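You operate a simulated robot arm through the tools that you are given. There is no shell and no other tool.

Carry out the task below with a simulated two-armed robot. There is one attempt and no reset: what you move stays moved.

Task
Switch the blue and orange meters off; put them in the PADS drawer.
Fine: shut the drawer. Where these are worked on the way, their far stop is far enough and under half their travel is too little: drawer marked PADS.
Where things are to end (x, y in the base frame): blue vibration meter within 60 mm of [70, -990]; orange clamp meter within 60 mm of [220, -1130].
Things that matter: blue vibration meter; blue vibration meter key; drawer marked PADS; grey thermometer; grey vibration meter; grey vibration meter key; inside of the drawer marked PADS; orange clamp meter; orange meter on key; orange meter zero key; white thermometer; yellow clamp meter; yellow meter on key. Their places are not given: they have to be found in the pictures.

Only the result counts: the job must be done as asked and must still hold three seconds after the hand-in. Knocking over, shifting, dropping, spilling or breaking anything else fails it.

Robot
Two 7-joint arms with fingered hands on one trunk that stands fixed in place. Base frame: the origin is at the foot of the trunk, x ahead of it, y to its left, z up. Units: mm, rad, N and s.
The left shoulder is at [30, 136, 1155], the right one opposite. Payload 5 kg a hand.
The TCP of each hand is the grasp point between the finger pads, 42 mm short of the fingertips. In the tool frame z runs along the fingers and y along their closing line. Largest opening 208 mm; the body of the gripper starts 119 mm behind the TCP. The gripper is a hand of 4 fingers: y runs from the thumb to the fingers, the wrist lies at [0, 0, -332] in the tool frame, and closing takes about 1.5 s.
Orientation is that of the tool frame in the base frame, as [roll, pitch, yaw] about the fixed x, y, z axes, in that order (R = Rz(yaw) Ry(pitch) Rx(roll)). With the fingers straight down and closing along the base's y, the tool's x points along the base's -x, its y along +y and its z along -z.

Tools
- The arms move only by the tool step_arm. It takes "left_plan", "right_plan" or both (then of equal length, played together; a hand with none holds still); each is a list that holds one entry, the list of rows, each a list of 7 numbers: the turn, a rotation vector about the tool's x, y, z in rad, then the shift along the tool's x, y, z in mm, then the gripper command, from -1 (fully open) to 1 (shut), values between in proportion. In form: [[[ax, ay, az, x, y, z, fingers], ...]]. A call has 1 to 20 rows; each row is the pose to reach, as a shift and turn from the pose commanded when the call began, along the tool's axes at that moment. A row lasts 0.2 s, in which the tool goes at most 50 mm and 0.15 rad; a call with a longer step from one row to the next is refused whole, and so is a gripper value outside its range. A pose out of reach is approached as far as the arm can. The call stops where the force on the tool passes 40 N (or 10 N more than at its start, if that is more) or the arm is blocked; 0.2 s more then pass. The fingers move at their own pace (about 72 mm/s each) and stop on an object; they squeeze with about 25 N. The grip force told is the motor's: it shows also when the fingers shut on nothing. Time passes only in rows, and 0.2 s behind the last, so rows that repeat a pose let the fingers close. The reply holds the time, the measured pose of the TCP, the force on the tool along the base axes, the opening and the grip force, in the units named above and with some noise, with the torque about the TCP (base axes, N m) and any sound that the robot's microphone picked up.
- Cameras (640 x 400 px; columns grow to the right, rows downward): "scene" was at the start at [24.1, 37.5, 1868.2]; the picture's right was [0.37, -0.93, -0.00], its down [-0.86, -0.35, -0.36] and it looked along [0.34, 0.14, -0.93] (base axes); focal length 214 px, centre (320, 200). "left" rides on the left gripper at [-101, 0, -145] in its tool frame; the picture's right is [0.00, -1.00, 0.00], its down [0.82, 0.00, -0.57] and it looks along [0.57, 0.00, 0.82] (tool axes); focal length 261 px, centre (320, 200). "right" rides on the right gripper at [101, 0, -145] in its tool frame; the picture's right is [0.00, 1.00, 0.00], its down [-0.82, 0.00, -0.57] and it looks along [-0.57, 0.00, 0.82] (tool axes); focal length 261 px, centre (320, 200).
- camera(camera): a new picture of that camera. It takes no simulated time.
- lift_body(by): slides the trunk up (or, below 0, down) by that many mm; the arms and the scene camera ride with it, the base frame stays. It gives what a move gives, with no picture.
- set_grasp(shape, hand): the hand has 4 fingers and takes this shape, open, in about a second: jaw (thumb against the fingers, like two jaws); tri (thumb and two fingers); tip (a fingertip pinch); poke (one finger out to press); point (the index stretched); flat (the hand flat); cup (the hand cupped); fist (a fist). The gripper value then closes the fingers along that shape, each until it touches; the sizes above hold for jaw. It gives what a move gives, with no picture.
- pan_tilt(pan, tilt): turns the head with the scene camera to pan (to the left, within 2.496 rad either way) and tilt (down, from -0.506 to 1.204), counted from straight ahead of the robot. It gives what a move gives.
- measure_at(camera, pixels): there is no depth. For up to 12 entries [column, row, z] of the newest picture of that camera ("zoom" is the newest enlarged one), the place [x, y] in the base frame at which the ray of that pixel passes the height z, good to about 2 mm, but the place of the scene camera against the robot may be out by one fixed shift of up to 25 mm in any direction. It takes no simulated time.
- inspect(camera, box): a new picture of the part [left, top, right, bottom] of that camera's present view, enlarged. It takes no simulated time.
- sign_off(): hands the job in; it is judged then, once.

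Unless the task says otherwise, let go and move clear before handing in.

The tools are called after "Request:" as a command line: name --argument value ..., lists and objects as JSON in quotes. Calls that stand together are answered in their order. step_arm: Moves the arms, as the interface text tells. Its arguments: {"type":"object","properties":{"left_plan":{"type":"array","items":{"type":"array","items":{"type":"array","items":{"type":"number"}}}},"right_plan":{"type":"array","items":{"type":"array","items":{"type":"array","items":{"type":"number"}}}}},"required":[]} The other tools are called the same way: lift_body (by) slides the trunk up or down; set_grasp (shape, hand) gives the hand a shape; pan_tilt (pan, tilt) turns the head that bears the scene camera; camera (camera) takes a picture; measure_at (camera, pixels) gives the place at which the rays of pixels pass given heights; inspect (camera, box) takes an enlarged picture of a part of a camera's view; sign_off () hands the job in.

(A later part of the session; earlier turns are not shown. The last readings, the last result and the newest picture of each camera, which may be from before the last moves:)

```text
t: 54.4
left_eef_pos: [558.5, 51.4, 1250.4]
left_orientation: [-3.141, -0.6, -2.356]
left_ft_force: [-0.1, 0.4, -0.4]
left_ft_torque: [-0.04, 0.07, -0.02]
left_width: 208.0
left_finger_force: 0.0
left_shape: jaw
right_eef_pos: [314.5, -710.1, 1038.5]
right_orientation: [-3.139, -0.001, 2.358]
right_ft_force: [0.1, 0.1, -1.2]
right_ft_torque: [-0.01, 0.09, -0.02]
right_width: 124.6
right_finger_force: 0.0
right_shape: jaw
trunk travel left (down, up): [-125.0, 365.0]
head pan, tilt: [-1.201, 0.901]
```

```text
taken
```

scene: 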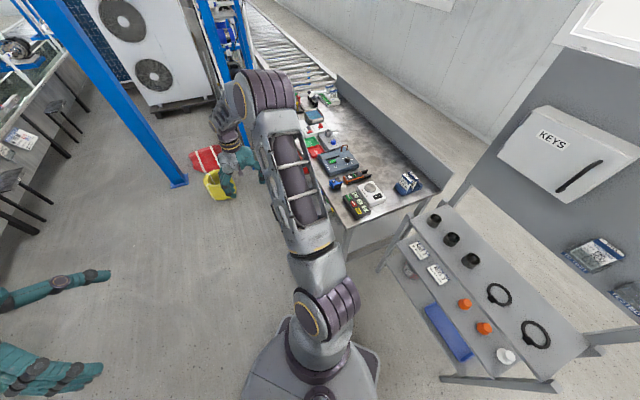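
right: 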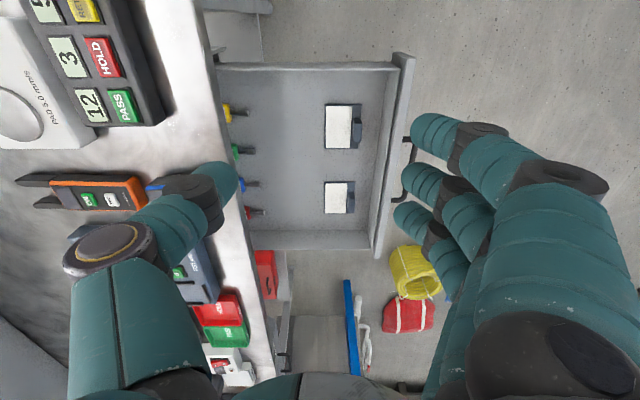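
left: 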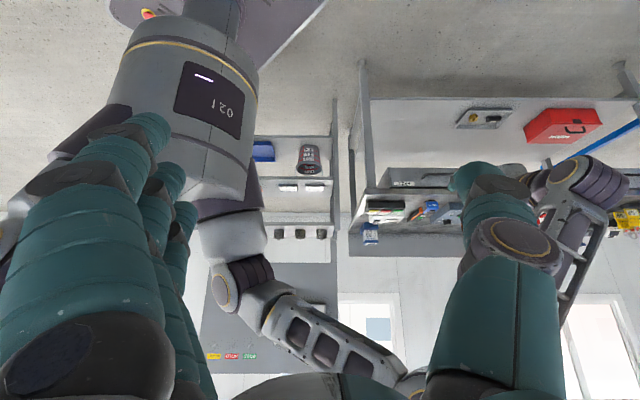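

This view shows the whole open drawer: pads at (342,127) and (339,197), numbered plugs poking out at columns 225-265, bench edge from (200,40) to (272,370). I measure the layout.

Request:
inspect --camera "right" --box '[190, 40, 430, 270]'

Request:
measure_at --camera "right" --pixels '[[325, 105, 675], [360, 148, 675], [325, 183, 675], [354, 212, 675], [248, 112, 680], [255, 152, 680], [260, 184, 680], [265, 212, 680], [222, 70, 755], [390, 66, 755], [370, 232, 755], [250, 232, 755]]'

Request:
measure_at --camera "right" --pixels '[[215, 66, 805], [262, 310, 805], [408, 140, 715], [392, 140, 757], [376, 250, 757], [405, 55, 757], [300, 85, 670], [300, 228, 670], [225, 85, 670]]'

```text
1.74 times, centred on (310, 155) of right
```

zoom: 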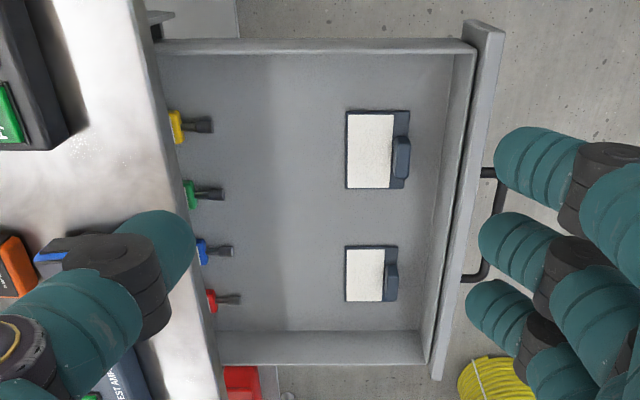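

```text
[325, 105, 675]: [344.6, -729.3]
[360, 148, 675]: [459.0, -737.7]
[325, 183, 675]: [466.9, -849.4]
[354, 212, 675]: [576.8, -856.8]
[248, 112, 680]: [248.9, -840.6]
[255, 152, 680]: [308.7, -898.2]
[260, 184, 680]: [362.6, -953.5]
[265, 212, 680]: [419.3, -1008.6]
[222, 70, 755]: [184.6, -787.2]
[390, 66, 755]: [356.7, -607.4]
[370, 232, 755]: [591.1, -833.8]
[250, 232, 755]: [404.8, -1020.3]
```

```text
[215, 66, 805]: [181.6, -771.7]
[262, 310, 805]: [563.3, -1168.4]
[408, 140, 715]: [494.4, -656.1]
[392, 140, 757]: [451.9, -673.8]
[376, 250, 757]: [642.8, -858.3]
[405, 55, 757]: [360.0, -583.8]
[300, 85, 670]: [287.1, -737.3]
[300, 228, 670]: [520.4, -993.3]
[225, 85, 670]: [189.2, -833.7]
```

The layout in bench axes: drawer open about 303 mm, pads at n -272…-197, plug tips at n≈-417, so a free band about 145 mm wide holds both targets (blue at n≈-347, t≈750; orange at n≈-340, t≈955). I bring the right hand above the blue meter, turned to close across its 44 mm width.

Request:
step_arm --right_plan '[[[0, 0, 0.143, -13, -23, 4, -0.2], [0, 0, 0.286, -26, -46, 8, -0.2], [0, 0, 0.429, -39, -70, 12, -0.2], [0, 0, 0.572, -52, -93, 18, -0.2], [0, 0, 0.715, -65, -116, 26, -0.2], [0, 0, 0.858, -78, -140, 36, -0.2], [0, 0, 1.0, -91, -163, 46, -0.2], [0, 0, 1.144, -104, -186, 56, -0.2], [0, 0, 1.287, -117, -210, 67, -0.2], [0, 0, 1.43, -129, -233, 78, -0.2], [0, 0, 1.43, -129, -233, 78, -0.2]]]'

Request:
camera --camera "right"

Request:
camera --camera "scene"

```text
t: 56.8
left_eef_pos: [557.9, 52.5, 1251.2]
left_orientation: [3.141, -0.599, -2.356]
left_ft_force: [-0.1, 0.5, 0.0]
left_ft_torque: [-0.08, -0.03, 0.06]
left_width: 207.9
left_finger_force: 0.1
left_shape: jaw
right_eef_pos: [238.2, -966.0, 963.4]
right_orientation: [3.141, 0.001, 0.925]
right_ft_force: [0.1, 0.4, 0.5]
right_ft_torque: [-0.03, -0.02, -0.03]
right_width: 124.4
right_finger_force: 0.2
right_shape: jaw
trunk travel left (down, up): [-125.0, 365.0]
head pan, tilt: [-1.201, 0.901]
```

```text
taken
```

right: 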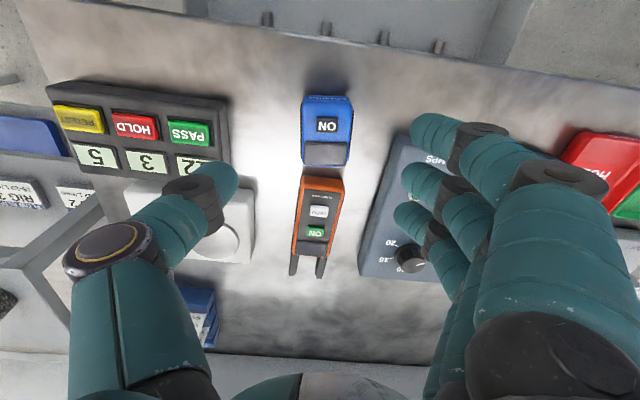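

```text
taken
```

scene: 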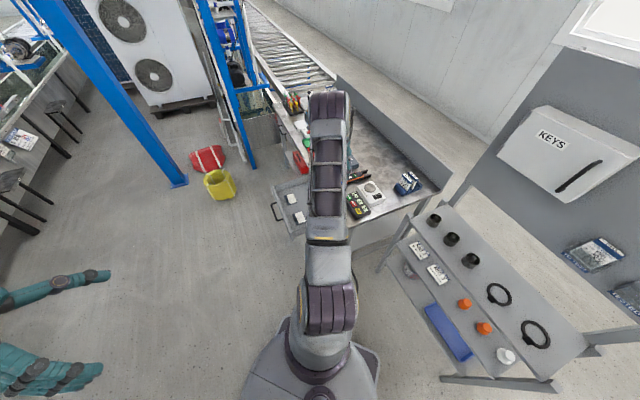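

The blue meter (top face columns 302-352, rows 95-166) lies square to the hand. I enlarge and measure it and its neighbours.

Request:
inspect --camera "right" --box '[220, 70, 440, 290]'

Request:
measure_at --camera "right" --pixels '[[302, 98, 850], [351, 98, 850], [304, 165, 850], [346, 166, 850], [326, 126, 852], [231, 172, 850], [402, 130, 870], [360, 275, 870], [304, 178, 835], [341, 181, 835], [293, 254, 835], [327, 258, 835]]'

```text
1.82 times, centred on (330, 180) of right
```

zoom: 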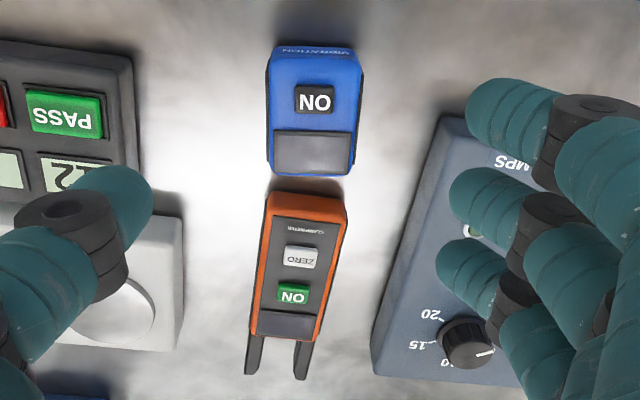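

```text
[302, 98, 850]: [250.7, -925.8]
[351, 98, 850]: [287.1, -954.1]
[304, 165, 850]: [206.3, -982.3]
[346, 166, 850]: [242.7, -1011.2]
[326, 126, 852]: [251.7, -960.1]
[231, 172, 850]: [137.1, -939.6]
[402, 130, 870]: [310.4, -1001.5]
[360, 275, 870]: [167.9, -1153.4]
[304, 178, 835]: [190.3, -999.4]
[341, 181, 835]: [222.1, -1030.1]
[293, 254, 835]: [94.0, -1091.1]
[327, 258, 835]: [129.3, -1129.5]
```

The blue meter's centre is about [246,-969], 46×72 mm; the test box edge lies about 70 mm to its right. I set the opening to about 76 mm, centre the hand and go down to TCP z≈880 first.

Request:
step_arm --right_plan '[[[0, 0, -0.01, 2, 4, 0, 0.27], [0, 0, -0.015, 2.4, 8, 0, 0.27], [0, 0, -0.015, 2.4, 8, 0, 0.27], [0, 0, -0.015, 2.4, 8, 20, 0.27], [0, 0, -0.015, 2.4, 8, 40, 0.27], [0, 0, -0.015, 2.4, 8, 60, 0.27], [0, 0, -0.015, 2.4, 8, 82, 0.27], [0, 0, -0.015, 2.4, 8, 82, 0.27]]]'

Request:
camera --camera "right"

```text
t: 58.6
left_eef_pos: [556.9, 52.2, 1249.6]
left_orientation: [3.142, -0.602, -2.357]
left_ft_force: [0.1, 0.0, 0.2]
left_ft_torque: [-0.02, -0.03, 0.02]
left_width: 208.1
left_finger_force: 0.0
left_shape: jaw
right_eef_pos: [247.4, -971.5, 879.8]
right_orientation: [3.14, 0.001, 0.943]
right_ft_force: [-0.1, -0.7, 0.5]
right_ft_torque: [-0.07, 0.01, 0.01]
right_width: 76.7
right_finger_force: 0.1
right_shape: jaw
trunk travel left (down, up): [-125.0, 365.0]
head pan, tilt: [-1.201, 0.901]
```

```text
taken
```

right: 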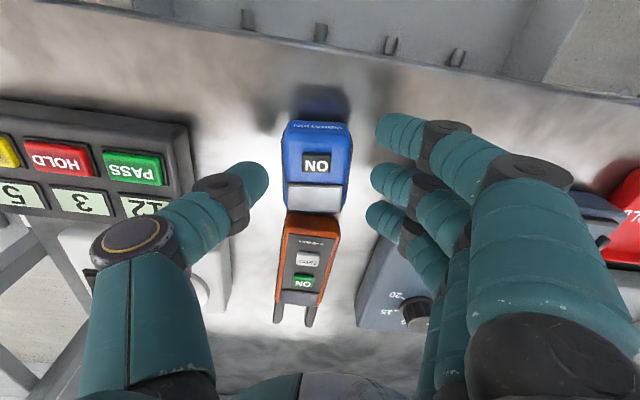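

The blue meter (columns 283-352) sits centred between thumb (edge 270) and fingers (edge 370). I go down another 24 mm.

Request:
step_arm --right_plan '[[[0, 0, 0, 0, -2, 8, 0.27], [0, 0, 0, 0, -2, 16, 0.27], [0, 0, 0, 0, -2, 24, 0.27], [0, 0, 0, 0, -2, 24, 0.27]]]'

Request:
camera --camera "right"

```text
t: 59.6
left_eef_pos: [556.7, 51.3, 1251.6]
left_orientation: [-3.14, -0.602, -2.357]
left_ft_force: [-0.3, 0.3, -0.5]
left_ft_torque: [-0.01, 0.01, -0.03]
left_width: 207.9
left_finger_force: 0.0
left_shape: jaw
right_eef_pos: [244.7, -973.2, 855.8]
right_orientation: [3.139, 0.003, 0.941]
right_ft_force: [-0.1, 0.5, 0.5]
right_ft_torque: [-0.02, -0.03, -0.01]
right_width: 76.3
right_finger_force: 0.0
right_shape: jaw
trunk travel left (down, up): [-125.0, 365.0]
head pan, tilt: [-1.201, 0.901]
```

```text
taken
```

right: 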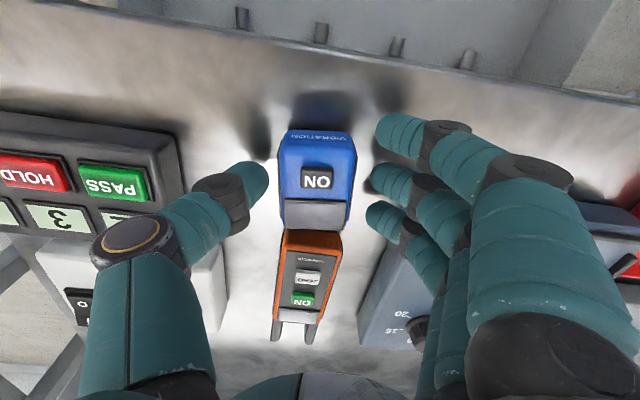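

The blue meter (columns 279-355) is between the fingers with no contact force. I close the hand on it.

Request:
step_arm --right_plan '[[[0, 0, 0, 0, 0, 0, 1], [0, 0, 0, 0, 0, 0, 1], [0, 0, 0, 0, 0, 0, 1], [0, 0, 0, 0, 0, 0, 1], [0, 0, 0, 0, 0, 0, 1]]]'

Request:
camera --camera "right"

```text
t: 60.8
left_eef_pos: [556.6, 51.3, 1251.1]
left_orientation: [3.141, -0.601, -2.357]
left_ft_force: [0.0, -0.1, 0.6]
left_ft_torque: [0.01, 0.0, -0.01]
left_width: 207.9
left_finger_force: 0.0
left_shape: jaw
right_eef_pos: [245.4, -971.7, 855.5]
right_orientation: [3.14, 0.001, 0.944]
right_ft_force: [1.4, 0.0, -0.7]
right_ft_torque: [0.0, -0.04, 0.01]
right_width: 46.4
right_finger_force: 24.4
right_shape: jaw
trunk travel left (down, up): [-125.0, 365.0]
head pan, tilt: [-1.201, 0.901]
```

```text
taken
```

right: 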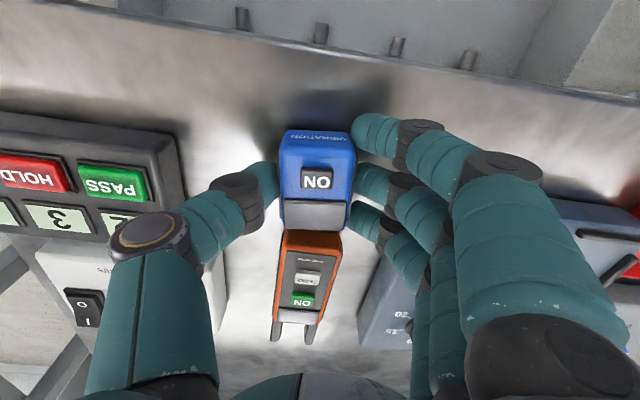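

The hand holds the blue meter at 46.4 mm with about 24 N. I lift it straight up 105 mm and check.

Request:
step_arm --right_plan '[[[0, 0, 0, 0, 0, -10, 1], [0, 0, 0, 0, 0, -30, 1], [0, 0, 0, 0, 0, -55, 1], [0, 0, 0, 0, 0, -80, 1], [0, 0, 0, 0, 0, -105, 1]]]'

Request:
camera --camera "right"

```text
t: 62.0
left_eef_pos: [557.6, 51.2, 1250.5]
left_orientation: [3.141, -0.599, -2.356]
left_ft_force: [-0.4, 1.3, -0.3]
left_ft_torque: [-0.06, -0.04, 0.06]
left_width: 208.0
left_finger_force: 0.0
left_shape: jaw
right_eef_pos: [245.7, -968.8, 958.2]
right_orientation: [-3.141, 0.002, 0.942]
right_ft_force: [-0.9, 1.3, -5.2]
right_ft_torque: [-0.05, -0.03, 0.01]
right_width: 46.2
right_finger_force: 24.8
right_shape: jaw
trunk travel left (down, up): [-125.0, 365.0]
head pan, tilt: [-1.201, 0.901]
```

```text
taken
```

right: 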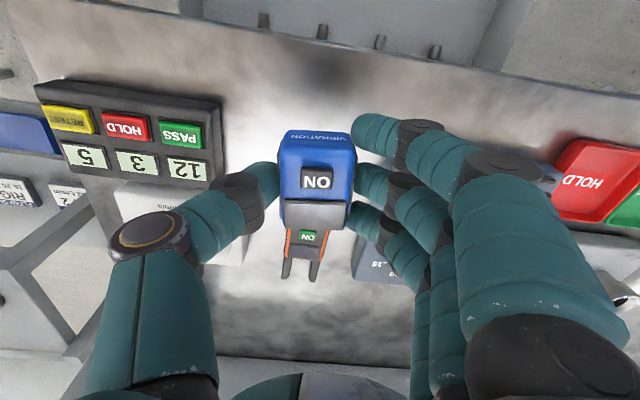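

The meter rose with the hand (about 5 N extra weight, still at (317,180) in the grip). I carry it over the open drawer to about [305,-786], squaring it to the drawer.

Request:
step_arm --right_plan '[[[0, 0, 0.03, 36, -12, 0, 1], [0, 0, 0.06, 73, -24, 0, 1], [0, 0, 0.09, 110, -35, 0, 1], [0, 0, 0.12, 147, -47, 5, 1], [0, 0, 0.157, 183, -59, 10, 1], [0, 0, 0.157, 183, -59, 10, 1]]]'

Request:
camera --camera "right"

Request:
camera --camera "scene"

```text
t: 63.4
left_eef_pos: [556.0, 48.8, 1251.6]
left_orientation: [3.139, -0.598, -2.355]
left_ft_force: [-1.4, -0.3, 0.3]
left_ft_torque: [0.05, -0.02, 0.0]
left_width: 207.8
left_finger_force: 0.1
left_shape: jaw
right_eef_pos: [305.0, -790.1, 949.1]
right_orientation: [3.14, 0.001, 0.783]
right_ft_force: [0.0, -0.4, -3.4]
right_ft_torque: [0.06, -0.03, 0.02]
right_width: 45.9
right_finger_force: 25.3
right_shape: jaw
trunk travel left (down, up): [-125.0, 365.0]
head pan, tilt: [-1.201, 0.901]
```

```text
taken
```

right: 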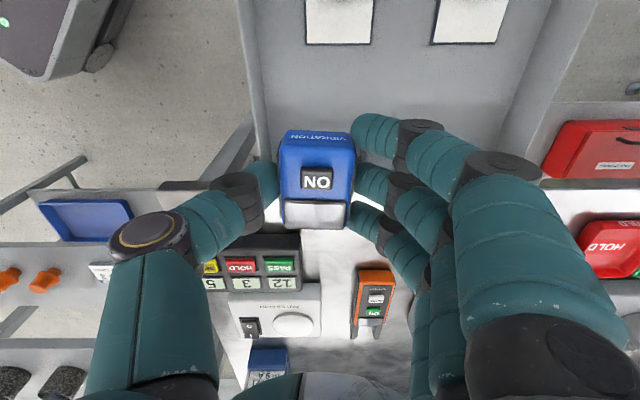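

```text
taken
```

scene: 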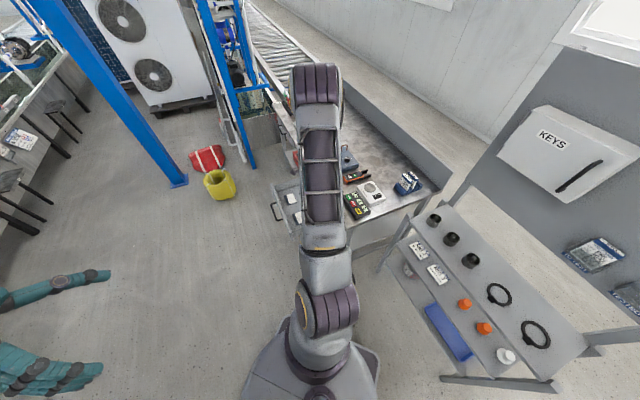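

The meter hangs over the free band: bench edge at row ~184, pads above at rows 0-45, left wall at column ~255. I lower it into the drawer, fast at first and then slowly.

Request:
step_arm --right_plan '[[[0, 0, 0, 0, 0, 30, 1], [0, 0, 0, 0, 0, 60, 1], [0, 0, 0, 0, 0, 90, 1], [0, 0, 0, 0, 0, 120, 1], [0, 0, 0, 0, 0, 150, 1], [0, 0, 0, 0, 0, 175, 1], [0, 0, 0, 0, 0, 195, 1], [0, 0, 0, 0, 0, 205, 1], [0, 0, 0, 0, 0, 205, 1]]]'

Request:
camera --camera "right"

```text
t: 65.4
left_eef_pos: [558.2, 50.9, 1250.6]
left_orientation: [-3.14, -0.6, -2.356]
left_ft_force: [0.1, -0.9, -0.2]
left_ft_torque: [-0.03, -0.01, -0.01]
left_width: 208.0
left_finger_force: 0.0
left_shape: jaw
right_eef_pos: [304.2, -787.3, 744.5]
right_orientation: [3.141, 0.001, 0.785]
right_ft_force: [-0.6, 1.1, -3.3]
right_ft_torque: [-0.01, 0.01, -0.02]
right_width: 46.0
right_finger_force: 25.0
right_shape: jaw
trunk travel left (down, up): [-125.0, 365.0]
head pan, tilt: [-1.201, 0.901]
```

```text
taken
```

right: 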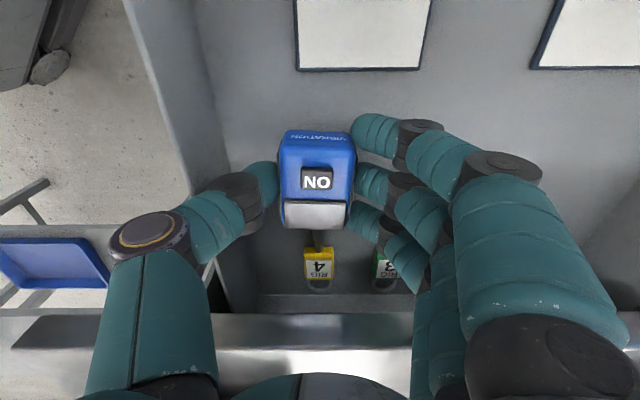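

The blue meter is inside the drawer, clear of the rear plugs (RIG 4 at (318,262)) and the pads. I lower further in small steps, watching for contact.

Request:
step_arm --right_plan '[[[0, 0, 0, 0, 0, 3, 1], [0, 0, 0, 0, 0, 6, 1], [0, 0, 0, 0, 0, 9, 1], [0, 0, 0, 0, 0, 12, 1]]]'

```text
t: 66.4
left_eef_pos: [557.9, 50.5, 1251.1]
left_orientation: [3.141, -0.601, -2.355]
left_ft_force: [-0.1, 0.5, 0.0]
left_ft_torque: [-0.02, -0.02, 0.0]
left_width: 207.7
left_finger_force: 0.1
left_shape: jaw
right_eef_pos: [305.3, -788.2, 732.8]
right_orientation: [-3.141, 0.002, 0.785]
right_ft_force: [0.2, -0.8, -3.5]
right_ft_torque: [0.01, -0.02, 0.0]
right_width: 46.0
right_finger_force: 25.0
right_shape: jaw
trunk travel left (down, up): [-125.0, 365.0]
head pan, tilt: [-1.201, 0.901]
```

No contact yet (vertical force still -3.5 N at TCP z 733). I lower on in 2.5 mm steps.

Request:
step_arm --right_plan '[[[0, 0, 0, 0, 0, 2.5, 1], [0, 0, 0, 0, 0, 5, 1], [0, 0, 0, 0, 0, 7.5, 1]]]'

```text
t: 67.2
left_eef_pos: [555.8, 53.5, 1252.0]
left_orientation: [-3.139, -0.602, -2.359]
left_ft_force: [-0.2, 0.2, 0.0]
left_ft_torque: [-0.02, 0.01, 0.01]
left_width: 208.0
left_finger_force: 0.0
left_shape: jaw
right_eef_pos: [305.0, -789.1, 728.6]
right_orientation: [3.133, 0.003, 0.785]
right_ft_force: [-2.7, 3.3, 40.3]
right_ft_torque: [0.16, 0.2, 0.02]
right_width: 48.2
right_finger_force: 24.9
right_shape: jaw
trunk travel left (down, up): [-125.0, 365.0]
head pan, tilt: [-1.201, 0.901]
```

The meter touched the drawer floor (40 N at TCP z 728.6). I ease up a few millimetres to relieve the force and then open the fingers just enough to let go.

Request:
step_arm --right_plan '[[[0, 0, 0, 0, 0, -3, 1], [0, 0, 0, 0, 0, -3.5, 1]]]'

Request:
camera --camera "right"

```text
t: 67.8
left_eef_pos: [556.8, 52.4, 1251.6]
left_orientation: [3.14, -0.6, -2.357]
left_ft_force: [0.1, 0.6, -0.5]
left_ft_torque: [-0.03, -0.01, 0.0]
left_width: 207.7
left_finger_force: 0.1
left_shape: jaw
right_eef_pos: [306.5, -788.3, 728.5]
right_orientation: [3.136, 0.004, 0.787]
right_ft_force: [-0.4, -6.5, 26.8]
right_ft_torque: [-0.23, -0.03, 0.05]
right_width: 48.4
right_finger_force: 25.6
right_shape: jaw
trunk travel left (down, up): [-125.0, 365.0]
head pan, tilt: [-1.201, 0.901]
```

```text
taken
```

right: 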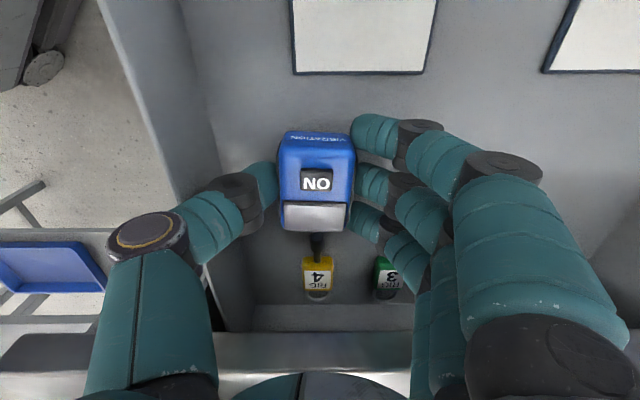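

There is still 27 N of upward force. I ease up a little more before opening.

Request:
step_arm --right_plan '[[[0, 0, 0, 0, 0, -1.5, 1], [0, 0, 0, 0, 0, -1.5, 1], [0, 0, 0, 0, 0, -1.5, 1]]]'

```text
t: 68.6
left_eef_pos: [557.3, 51.1, 1250.9]
left_orientation: [-3.14, -0.599, -2.356]
left_ft_force: [0.5, 0.3, -1.0]
left_ft_torque: [0.0, -0.01, 0.03]
left_width: 208.0
left_finger_force: 0.0
left_shape: jaw
right_eef_pos: [304.7, -787.4, 730.9]
right_orientation: [3.139, 0.003, 0.783]
right_ft_force: [1.2, -9.2, 15.7]
right_ft_torque: [-0.46, -0.19, -0.01]
right_width: 48.2
right_finger_force: 24.6
right_shape: jaw
trunk travel left (down, up): [-125.0, 365.0]
head pan, tilt: [-1.201, 0.901]
```

Force is down to 16 N. I ease another 1.5 mm and then open to about 66 mm.

Request:
step_arm --right_plan '[[[0, 0, 0, 0, 0, -1, 1], [0, 0, 0, 0, 0, -1.5, 0.8], [0, 0, 0, 0, 0, -1.5, 0.5], [0, 0, 0, 0, 0, -1.5, 0.37], [0, 0, 0, 0, 0, -1.5, 0.37], [0, 0, 0, 0, 0, -1.5, 0.37]]]'

Request:
camera --camera "right"

```text
t: 70.0
left_eef_pos: [556.9, 51.5, 1251.5]
left_orientation: [3.141, -0.603, -2.355]
left_ft_force: [-0.1, -0.1, -0.3]
left_ft_torque: [-0.01, 0.01, 0.0]
left_width: 208.0
left_finger_force: 0.0
left_shape: jaw
right_eef_pos: [305.1, -786.4, 731.6]
right_orientation: [3.141, 0.0, 0.787]
right_ft_force: [0.5, -0.5, 0.3]
right_ft_torque: [0.0, 0.06, -0.01]
right_width: 64.4
right_finger_force: 0.1
right_shape: jaw
trunk travel left (down, up): [-125.0, 365.0]
head pan, tilt: [-1.201, 0.901]
```

```text
taken
```

right: 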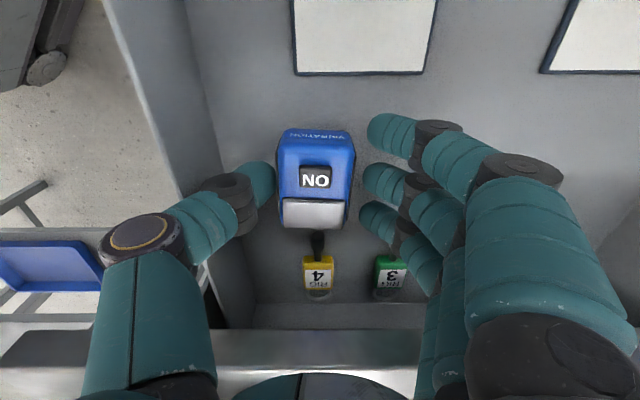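

The fingers are free of the blue meter (columns 277-355, thumb edge 273, finger edge 365). I shift 3 mm toward the thumb side and lift out.

Request:
step_arm --right_plan '[[[0, 0, 0, 0, -3, 0, 0.37], [0, 0, 0, 0, -3, -10, 0.37], [0, 0, 0, 0, -3, -25, 0.37], [0, 0, 0, 0, -3, -55, 0.37], [0, 0, 0, 0, -3, -90, 0.37], [0, 0, 0, 0, -3, -130, 0.37], [0, 0, 0, 0, -3, -170, 0.37], [0, 0, 0, 0, -3, -215, 0.37]]]'

Request:
camera --camera "right"

```text
t: 71.8
left_eef_pos: [556.8, 53.5, 1252.9]
left_orientation: [-3.14, -0.6, -2.356]
left_ft_force: [-1.0, 0.1, -0.2]
left_ft_torque: [-0.13, -0.07, 0.07]
left_width: 207.8
left_finger_force: 0.1
left_shape: jaw
right_eef_pos: [303.6, -783.1, 947.9]
right_orientation: [3.139, 0.002, 0.785]
right_ft_force: [-0.7, 1.6, 0.0]
right_ft_torque: [-0.16, -0.05, 0.02]
right_width: 65.4
right_finger_force: 0.0
right_shape: jaw
trunk travel left (down, up): [-125.0, 365.0]
head pan, tilt: [-1.201, 0.901]
```

```text
taken
```

right: 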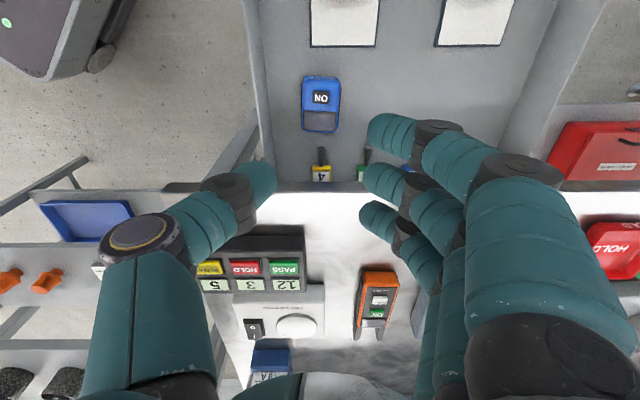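

The blue meter now stands in the drawer at (320,103) with its display dark. I raise the trunk 75 mm for level reach and move the hand above the orange meter with a slight 0.15 rad outward tilt.

Request:
measure_at --camera "right" --pixels '[[303, 78, 725], [340, 78, 725], [304, 130, 725], [336, 132, 725], [321, 150, 688], [365, 152, 688]]'

Request:
lift_body --by 75

Request:
step_arm --right_plan '[[[0, 0, 0, -38, 12, 0, 0.37], [0, 0, 0, -76, 24, 0, 0.37], [0, -0.02, 0, -114, 36, 5, 0.37], [0, -0.04, 0, -152, 48, 15, 0.37], [0, -0.07, 0, -190, 60, 30, 0.37], [0, -0.1, 0, -228, 71, 45, 0.37], [0, -0.13, 0, -266, 82, 65, 0.37], [0, -0.15, 0, -302, 92, 83, 0.37], [0, -0.15, 0, -302, 92, 83, 0.37]]]'

Request:
camera --camera "right"

```text
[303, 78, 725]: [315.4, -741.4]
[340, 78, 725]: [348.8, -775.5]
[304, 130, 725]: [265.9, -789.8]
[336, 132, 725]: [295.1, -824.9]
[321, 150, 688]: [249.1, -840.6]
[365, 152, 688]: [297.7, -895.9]
```

```text
t: 72.9
left_eef_pos: [557.5, 50.9, 1325.7]
left_orientation: [3.14, -0.6, -2.356]
left_ft_force: [0.4, -0.5, 0.8]
left_ft_torque: [0.03, 0.07, -0.05]
left_width: 207.8
left_finger_force: 0.0
left_shape: jaw
right_eef_pos: [303.3, -785.0, 1020.0]
right_orientation: [-3.141, 0.003, 0.784]
right_ft_force: [-0.2, 0.3, -0.2]
right_ft_torque: [0.01, 0.04, 0.02]
right_width: 65.2
right_finger_force: 0.1
right_shape: jaw
trunk travel left (down, up): [-200.0, 290.0]
head pan, tilt: [-1.201, 0.901]
```

```text
t: 74.9
left_eef_pos: [558.0, 51.2, 1324.8]
left_orientation: [3.141, -0.6, -2.356]
left_ft_force: [-0.2, 0.9, 0.3]
left_ft_torque: [-0.1, 0.03, 0.03]
left_width: 207.9
left_finger_force: 0.0
left_shape: jaw
right_eef_pos: [152.6, -1065.1, 939.7]
right_orientation: [3.141, 0.152, 0.785]
right_ft_force: [0.9, 0.2, 0.5]
right_ft_torque: [-0.09, 0.04, 0.04]
right_width: 65.0
right_finger_force: 0.1
right_shape: jaw
trunk travel left (down, up): [-200.0, 290.0]
head pan, tilt: [-1.201, 0.901]
```

```text
taken
```

right: 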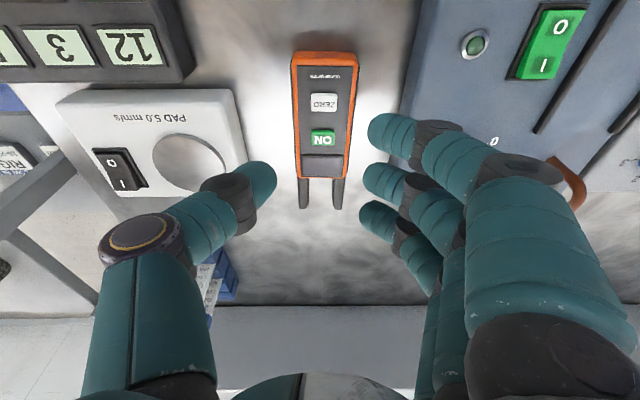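

The hand is above the orange meter, which shows at columns 292-358, rows 52-180, well aligned. I measure its corners and the neighbours' edges.

Request:
measure_at --camera "right" --pixels '[[293, 64, 835], [358, 66, 835], [301, 177, 835], [346, 178, 835], [305, 207, 820], [337, 207, 820], [403, 105, 870], [403, 105, 860], [245, 160, 850], [323, 138, 837], [324, 103, 837]]'

Request:
inspect --camera "right" --box '[220, 20, 440, 240]'

```text
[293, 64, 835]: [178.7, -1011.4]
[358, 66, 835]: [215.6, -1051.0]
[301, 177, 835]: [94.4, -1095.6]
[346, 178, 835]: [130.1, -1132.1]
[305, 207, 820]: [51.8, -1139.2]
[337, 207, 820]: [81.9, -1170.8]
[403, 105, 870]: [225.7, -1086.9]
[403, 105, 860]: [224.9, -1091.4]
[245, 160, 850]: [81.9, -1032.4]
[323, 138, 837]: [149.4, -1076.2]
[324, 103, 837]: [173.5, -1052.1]
```

```text
1.82 times, centred on (330, 130) of right
```

zoom: 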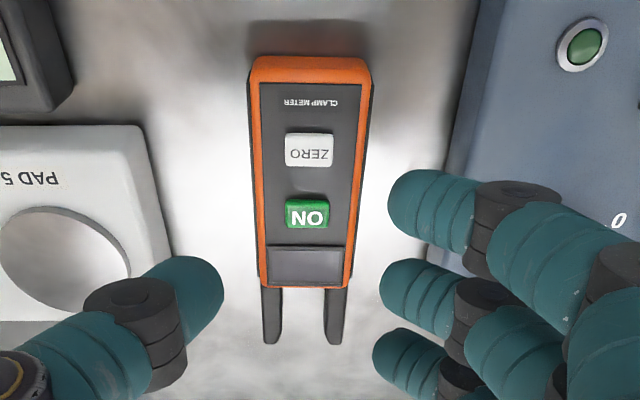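

The orange body centre is about [155,-1072] (t≈866), the test box edge some 62 mm to its right and the white PAD box 78 mm to its left. I narrow the opening to 62 mm, shift 4 mm and go down to TCP z≈885.

Request:
step_arm --right_plan '[[[0, 0, 0, 0, 4, 0, 0.4], [0, 0, 0, 2.7, 4, 18, 0.4], [0, 0, 0, 5.4, 4, 36, 0.4], [0, 0, 0, 8.2, 4, 54, 0.4], [0, 0, 0, 8.2, 4, 54, 0.4]]]'

Request:
camera --camera "right"

Request:
inspect --camera "right" --box '[220, 60, 440, 260]'

```text
t: 76.1
left_eef_pos: [558.6, 50.8, 1325.7]
left_orientation: [3.141, -0.6, -2.357]
left_ft_force: [0.4, 0.1, 0.2]
left_ft_torque: [-0.01, -0.03, 0.01]
left_width: 208.0
left_finger_force: 0.1
left_shape: jaw
right_eef_pos: [158.4, -1065.7, 884.6]
right_orientation: [3.14, 0.152, 0.783]
right_ft_force: [-0.6, 0.9, -0.3]
right_ft_torque: [0.02, 0.03, -0.02]
right_width: 63.1
right_finger_force: 0.0
right_shape: jaw
trunk travel left (down, up): [-200.0, 290.0]
head pan, tilt: [-1.201, 0.901]
```

```text
taken
```

right: 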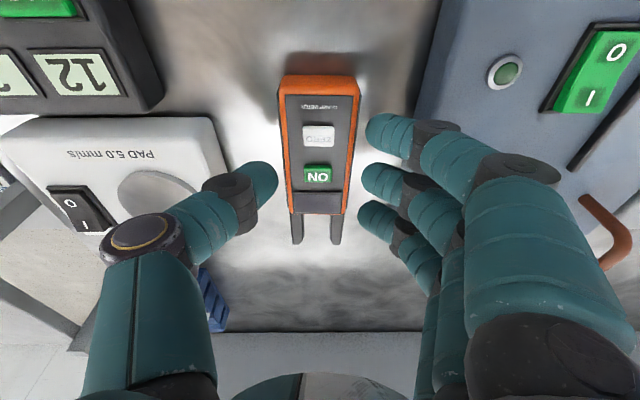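

```text
2.00 times, centred on (330, 160) of right
```

zoom: 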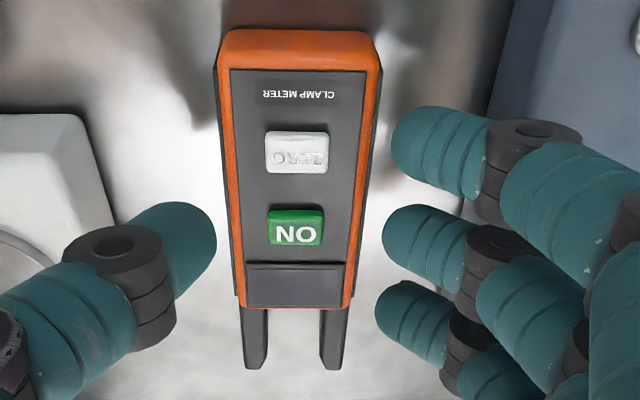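

The fingers at this opening reach outward about 70 mm just above their tips, and the test box (lamp triangulates to z≈849, edge about 62 mm from the meter's centre line) would be in their way. I back up and look at the other hand shapes for a slimmer pinch.

Request:
step_arm --right_plan '[[[0, 0, 0, -5, 0, -34, 0.4], [0, 0, 0, -10, 0, -68, 0.4], [0, 0, 0, -15, 0, -100, 0.4]]]'

Request:
set_grasp --hand "right" --shape "tip"

Request:
camera --camera "right"

Request:
camera --camera "left"

```text
t: 76.9
left_eef_pos: [556.7, 52.0, 1325.9]
left_orientation: [3.14, -0.6, -2.356]
left_ft_force: [0.4, 1.0, 0.0]
left_ft_torque: [-0.12, -0.01, 0.06]
left_width: 207.7
left_finger_force: 0.0
left_shape: jaw
right_eef_pos: [159.5, -1065.8, 987.4]
right_orientation: [3.139, 0.154, 0.782]
right_ft_force: [-0.1, 0.5, 0.3]
right_ft_torque: [-0.07, -0.04, 0.07]
right_width: 63.1
right_finger_force: 0.1
right_shape: jaw
trunk travel left (down, up): [-200.0, 290.0]
head pan, tilt: [-1.201, 0.901]
```

```text
t: 77.8
left_eef_pos: [557.6, 50.8, 1326.5]
left_orientation: [3.14, -0.6, -2.356]
left_ft_force: [-0.2, 0.2, 0.7]
left_ft_torque: [-0.06, -0.03, 0.0]
left_width: 208.1
left_finger_force: 0.1
left_shape: jaw
right_eef_pos: [159.0, -1066.5, 985.1]
right_orientation: [3.14, 0.153, 0.783]
right_ft_force: [0.2, 1.1, 0.8]
right_ft_torque: [0.04, 0.0, 0.0]
right_width: 207.6
right_finger_force: 0.1
right_shape: tip
trunk travel left (down, up): [-200.0, 290.0]
head pan, tilt: [-1.201, 0.901]
```

```text
taken
```

right: 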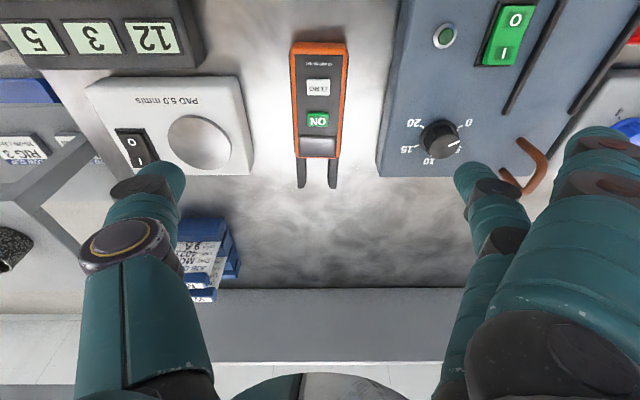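

```text
taken
```

left: 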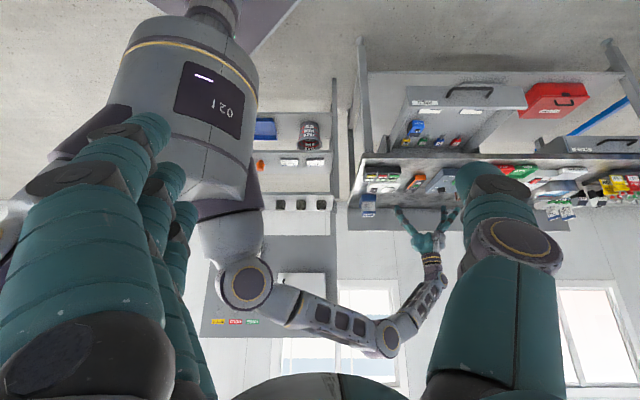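

The tip shape leaves only the thumb and one finger out, with the others folded away. I enlarge the view to read the test box's edges and height, and the slots beside the orange meter.

Request:
inspect --camera "right" --box '[230, 0, 450, 200]'

Request:
inspect --camera "left" --box '[350, 70, 500, 260]'

```text
2.00 times, centred on (340, 100) of right
```

zoom: 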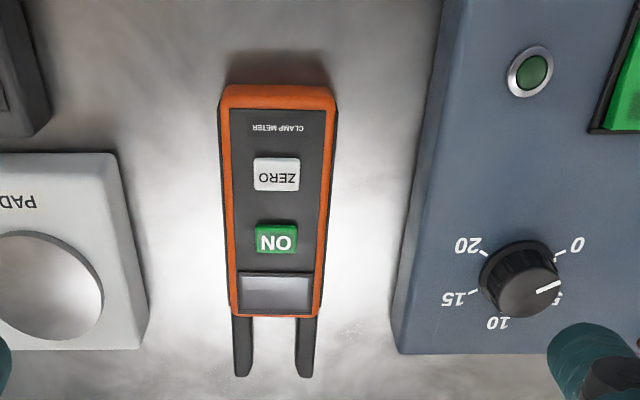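

```text
2.11 times, centred on (425, 165) of left
```

zoom: 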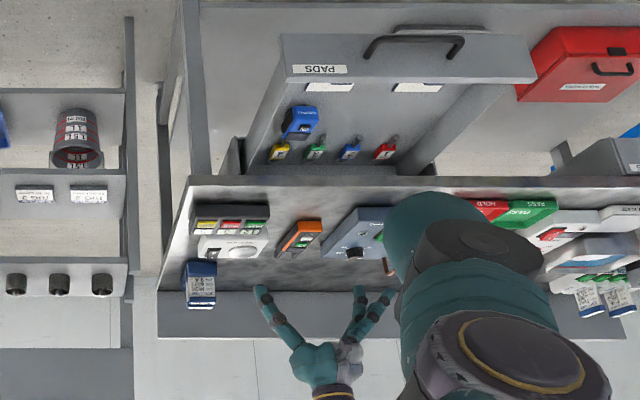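

The box's left face works out at t≈944 with its top at z≈851, i.e. 79 mm from the meter's centre line (t≈864); the PAD box is 92 mm off on the other side. I part-close the tip shape to see how its fingers bend.

Request:
step_arm --right_plan '[[[0, 0, 0, 0, 0, 0, 0.37], [0, 0, 0, 0, 0, 0, 0.37], [0, 0, 0, 0, 0, 0, 0.37], [0, 0, 0, 0, 0, 0, 0.37], [0, 0, 0, 0, 0, 0, 0.37], [0, 0, 0, 0, 0, 0, 0.37]]]'

Request:
camera --camera "right"

Request:
inspect --camera "left" --box '[370, 160, 470, 270]'

```text
t: 79.2
left_eef_pos: [556.3, 52.4, 1325.2]
left_orientation: [-3.141, -0.601, -2.355]
left_ft_force: [0.4, 0.4, 0.4]
left_ft_torque: [0.02, -0.01, 0.02]
left_width: 207.8
left_finger_force: 0.0
left_shape: jaw
right_eef_pos: [159.3, -1066.6, 983.8]
right_orientation: [3.139, 0.151, 0.783]
right_ft_force: [0.0, -0.2, 0.4]
right_ft_torque: [-0.04, 0.02, 0.01]
right_width: 66.3
right_finger_force: 0.0
right_shape: tip
trunk travel left (down, up): [-200.0, 290.0]
head pan, tilt: [-1.201, 0.901]
```

```text
taken
```

right: 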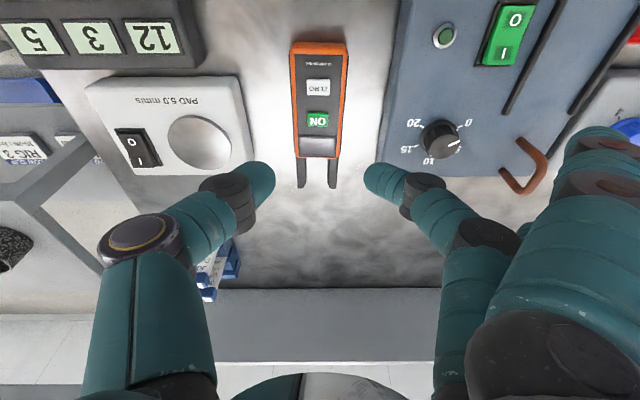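

```text
3.64 times, centred on (420, 215) of left
```

zoom: 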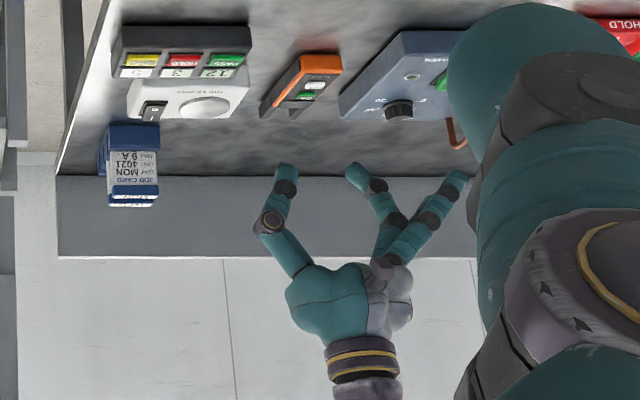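

The tip shape leaves its spare fingers spread where they would hit the test box, so I will instead nudge the orange meter about 13 mm away from the box with the thumb (poke shape) to make room for the jaw grasp. I set poke and place the thumb above the gap between meter and box, tilted so the curled fingers stay high.

Request:
set_grasp --hand "right" --shape "poke"

Request:
step_arm --right_plan '[[[-0.094, -0.018, 0, 4, 13, 14, -1], [-0.188, -0.036, 0, 8, 26, 28, -1], [-0.283, -0.054, 0, 11.5, 39.5, 43, -1], [-0.283, -0.054, 0, 11.5, 39.5, 43, -1]]]'

Request:
camera --camera "right"

Request:
inspect --camera "left" --box '[370, 110, 490, 230]'

```text
t: 80.1
left_eef_pos: [557.0, 52.7, 1326.2]
left_orientation: [-3.141, -0.6, -2.358]
left_ft_force: [-0.5, -0.1, 0.1]
left_ft_torque: [0.02, 0.01, 0.0]
left_width: 207.9
left_finger_force: 0.0
left_shape: jaw
right_eef_pos: [159.5, -1066.4, 985.1]
right_orientation: [3.141, 0.154, 0.783]
right_ft_force: [-0.4, -1.2, -1.2]
right_ft_torque: [0.0, -0.03, -0.02]
right_width: 0.0
right_finger_force: 0.0
right_shape: poke
trunk travel left (down, up): [-200.0, 290.0]
head pan, tilt: [-1.201, 0.901]
```

```text
t: 81.1
left_eef_pos: [556.9, 51.7, 1325.5]
left_orientation: [-3.141, -0.601, -2.357]
left_ft_force: [0.0, 1.2, -0.4]
left_ft_torque: [-0.01, 0.0, 0.01]
left_width: 207.9
left_finger_force: 0.0
left_shape: jaw
right_eef_pos: [191.6, -1090.6, 941.6]
right_orientation: [2.856, 0.204, 0.777]
right_ft_force: [0.0, 0.0, 0.4]
right_ft_torque: [0.01, 0.01, -0.02]
right_width: 0.2
right_finger_force: 0.1
right_shape: poke
trunk travel left (down, up): [-200.0, 290.0]
head pan, tilt: [-1.201, 0.901]
```

```text
taken
```

right: 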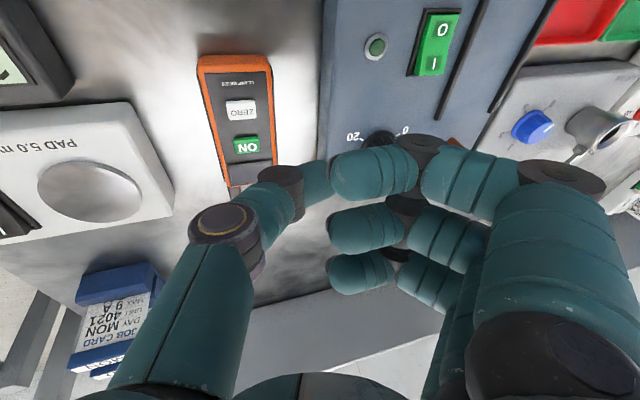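

```text
3.33 times, centred on (430, 170) of left
```

zoom: 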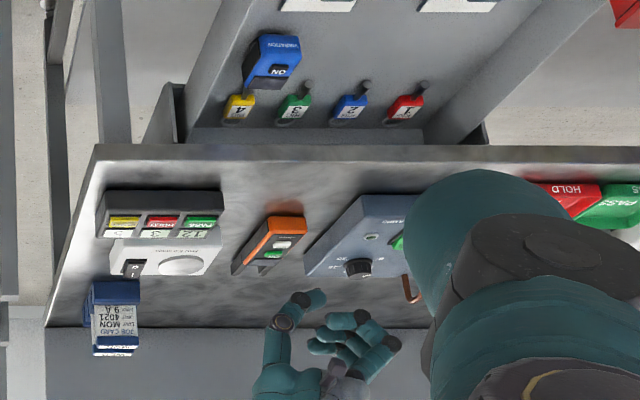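

The thumb tip should be over the gap at t≈918. I verify the gap's edges in this new view with measurements.

Request:
inspect --camera "right" --box '[180, 20, 360, 200]'

Request:
measure_at --camera "right" --pixels '[[274, 80, 830], [280, 130, 830], [325, 40, 851], [320, 130, 851], [325, 40, 805], [320, 130, 805], [202, 80, 830], [220, 165, 830]]'

```text
2.22 times, centred on (270, 110) of right
```

zoom: 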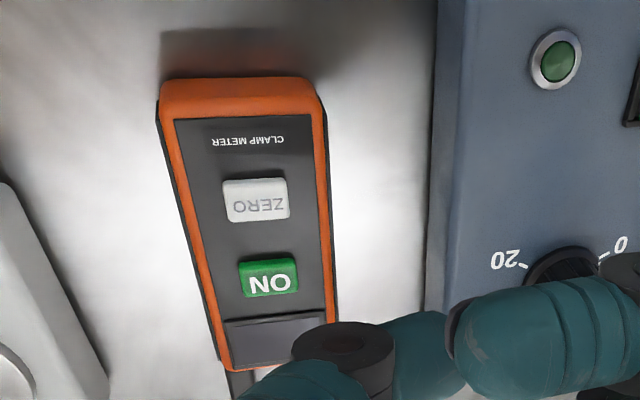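

```text
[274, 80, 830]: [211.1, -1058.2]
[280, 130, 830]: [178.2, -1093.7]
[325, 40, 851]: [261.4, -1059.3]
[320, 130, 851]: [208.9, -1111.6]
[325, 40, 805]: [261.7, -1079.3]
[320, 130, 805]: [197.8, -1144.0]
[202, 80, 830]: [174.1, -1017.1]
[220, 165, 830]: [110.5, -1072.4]
```

The gap measures t≈898 to 947, so I aim the tip at t≈921 and lower it vertically to about z 816, between meter and box.

Request:
step_arm --right_plan '[[[0, 0, 0, 3.5, -4.2, 16.3, -1], [0, 0, 0, 7, -8.3, 32.7, -1], [0, 0, 0, 10.5, -12.4, 49, -1], [0, 0, 0, 14, -16.6, 65.3, -1]]]'

Request:
camera --camera "right"

Request:
inspect --camera "left" --box '[390, 130, 470, 210]'

```text
t: 82.1
left_eef_pos: [557.7, 52.2, 1325.2]
left_orientation: [-3.14, -0.601, -2.356]
left_ft_force: [1.0, 0.4, 0.9]
left_ft_torque: [0.08, 0.0, -0.04]
left_width: 207.7
left_finger_force: 0.0
left_shape: jaw
right_eef_pos: [193.7, -1093.1, 872.3]
right_orientation: [2.856, 0.204, 0.777]
right_ft_force: [0.2, -1.0, -0.3]
right_ft_torque: [0.08, 0.03, -0.02]
right_width: 0.1
right_finger_force: 0.0
right_shape: poke
trunk travel left (down, up): [-200.0, 290.0]
head pan, tilt: [-1.201, 0.901]
```

```text
taken
```

right: 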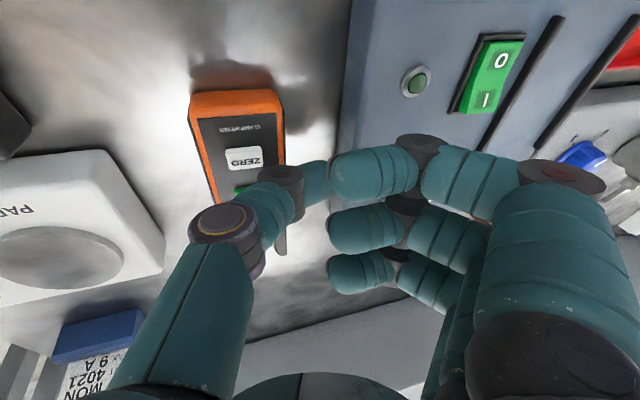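

```text
5.00 times, centred on (430, 170) of left
```

zoom: 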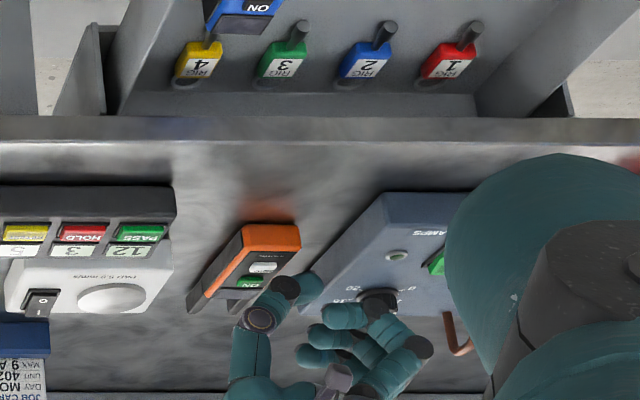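

The thumb leans in from the meter's side in this orientation, so lowering it further would ride onto the meter. I back up and turn the hand 90° so the thumb's lean lies along the gap instead.

Request:
step_arm --right_plan '[[[0, 0, 0, -6, 8, -28, -1], [0, 0, 0, -12, 16, -56, -1], [0, 0, 0, -18, 24, -84, -1]]]'

Request:
step_arm --right_plan '[[[-0.0187, 0.0092, -0.1372, 0, 0, 0, -1], [-0.0374, 0.0184, -0.2743, 0, 0, 0, -1], [-0.056, 0.0276, -0.4115, 0, 0, 0, -1], [-0.0747, 0.0368, -0.5487, 0, 0, 0, -1], [-0.0934, 0.046, -0.6858, 0, 0, 0, -1], [-0.1121, 0.0552, -0.823, 0, 0, 0, -1], [-0.1308, 0.0644, -0.9601, 0, 0, 0, -1], [-0.1495, 0.0736, -1.0973, 0, 0, 0, -1], [-0.1681, 0.0828, -1.2345, 0, 0, 0, -1], [-0.1868, 0.092, -1.3716, 0, 0, 0, -1], [-0.2055, 0.1012, -1.5088, 0, 0, 0, -1], [-0.2055, 0.1012, -1.5088, 0, 0, 0, -1]]]'

Request:
camera --camera "right"

Request:
inspect --camera "left" --box '[380, 110, 480, 210]'

```text
t: 82.9
left_eef_pos: [557.1, 53.6, 1325.7]
left_orientation: [-3.141, -0.599, -2.356]
left_ft_force: [-0.6, 0.8, 0.5]
left_ft_torque: [-0.14, -0.02, 0.09]
left_width: 208.1
left_finger_force: 0.0
left_shape: jaw
right_eef_pos: [194.7, -1091.0, 962.9]
right_orientation: [2.856, 0.204, 0.778]
right_ft_force: [0.1, 1.4, -0.8]
right_ft_torque: [-0.2, 0.01, 0.02]
right_width: 0.0
right_finger_force: 0.0
right_shape: poke
trunk travel left (down, up): [-200.0, 290.0]
head pan, tilt: [-1.201, 0.901]
```

```text
t: 85.5
left_eef_pos: [558.3, 52.0, 1325.6]
left_orientation: [3.141, -0.599, -2.355]
left_ft_force: [-0.8, 0.7, 0.1]
left_ft_torque: [0.0, 0.02, -0.04]
left_width: 208.1
left_finger_force: 0.2
left_shape: jaw
right_eef_pos: [190.0, -1092.2, 960.7]
right_orientation: [-3.141, 0.353, 2.357]
right_ft_force: [0.0, -0.9, 0.0]
right_ft_torque: [0.0, 0.02, 0.0]
right_width: 0.0
right_finger_force: 0.0
right_shape: poke
trunk travel left (down, up): [-200.0, 290.0]
head pan, tilt: [-1.201, 0.901]
```

```text
taken
```

right: 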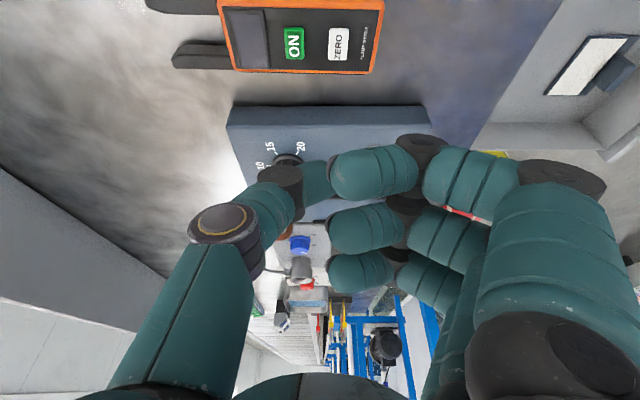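

```text
4.00 times, centred on (430, 160) of left
```

zoom: 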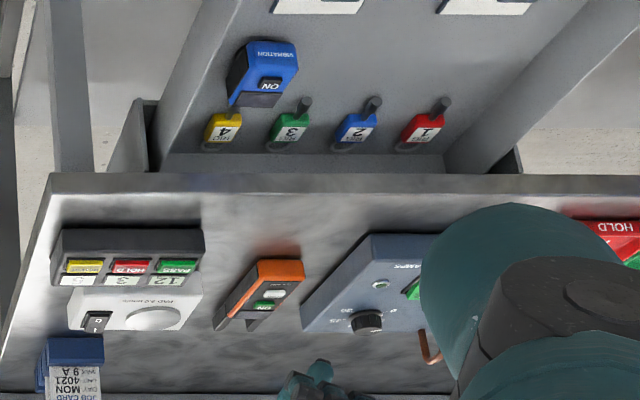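

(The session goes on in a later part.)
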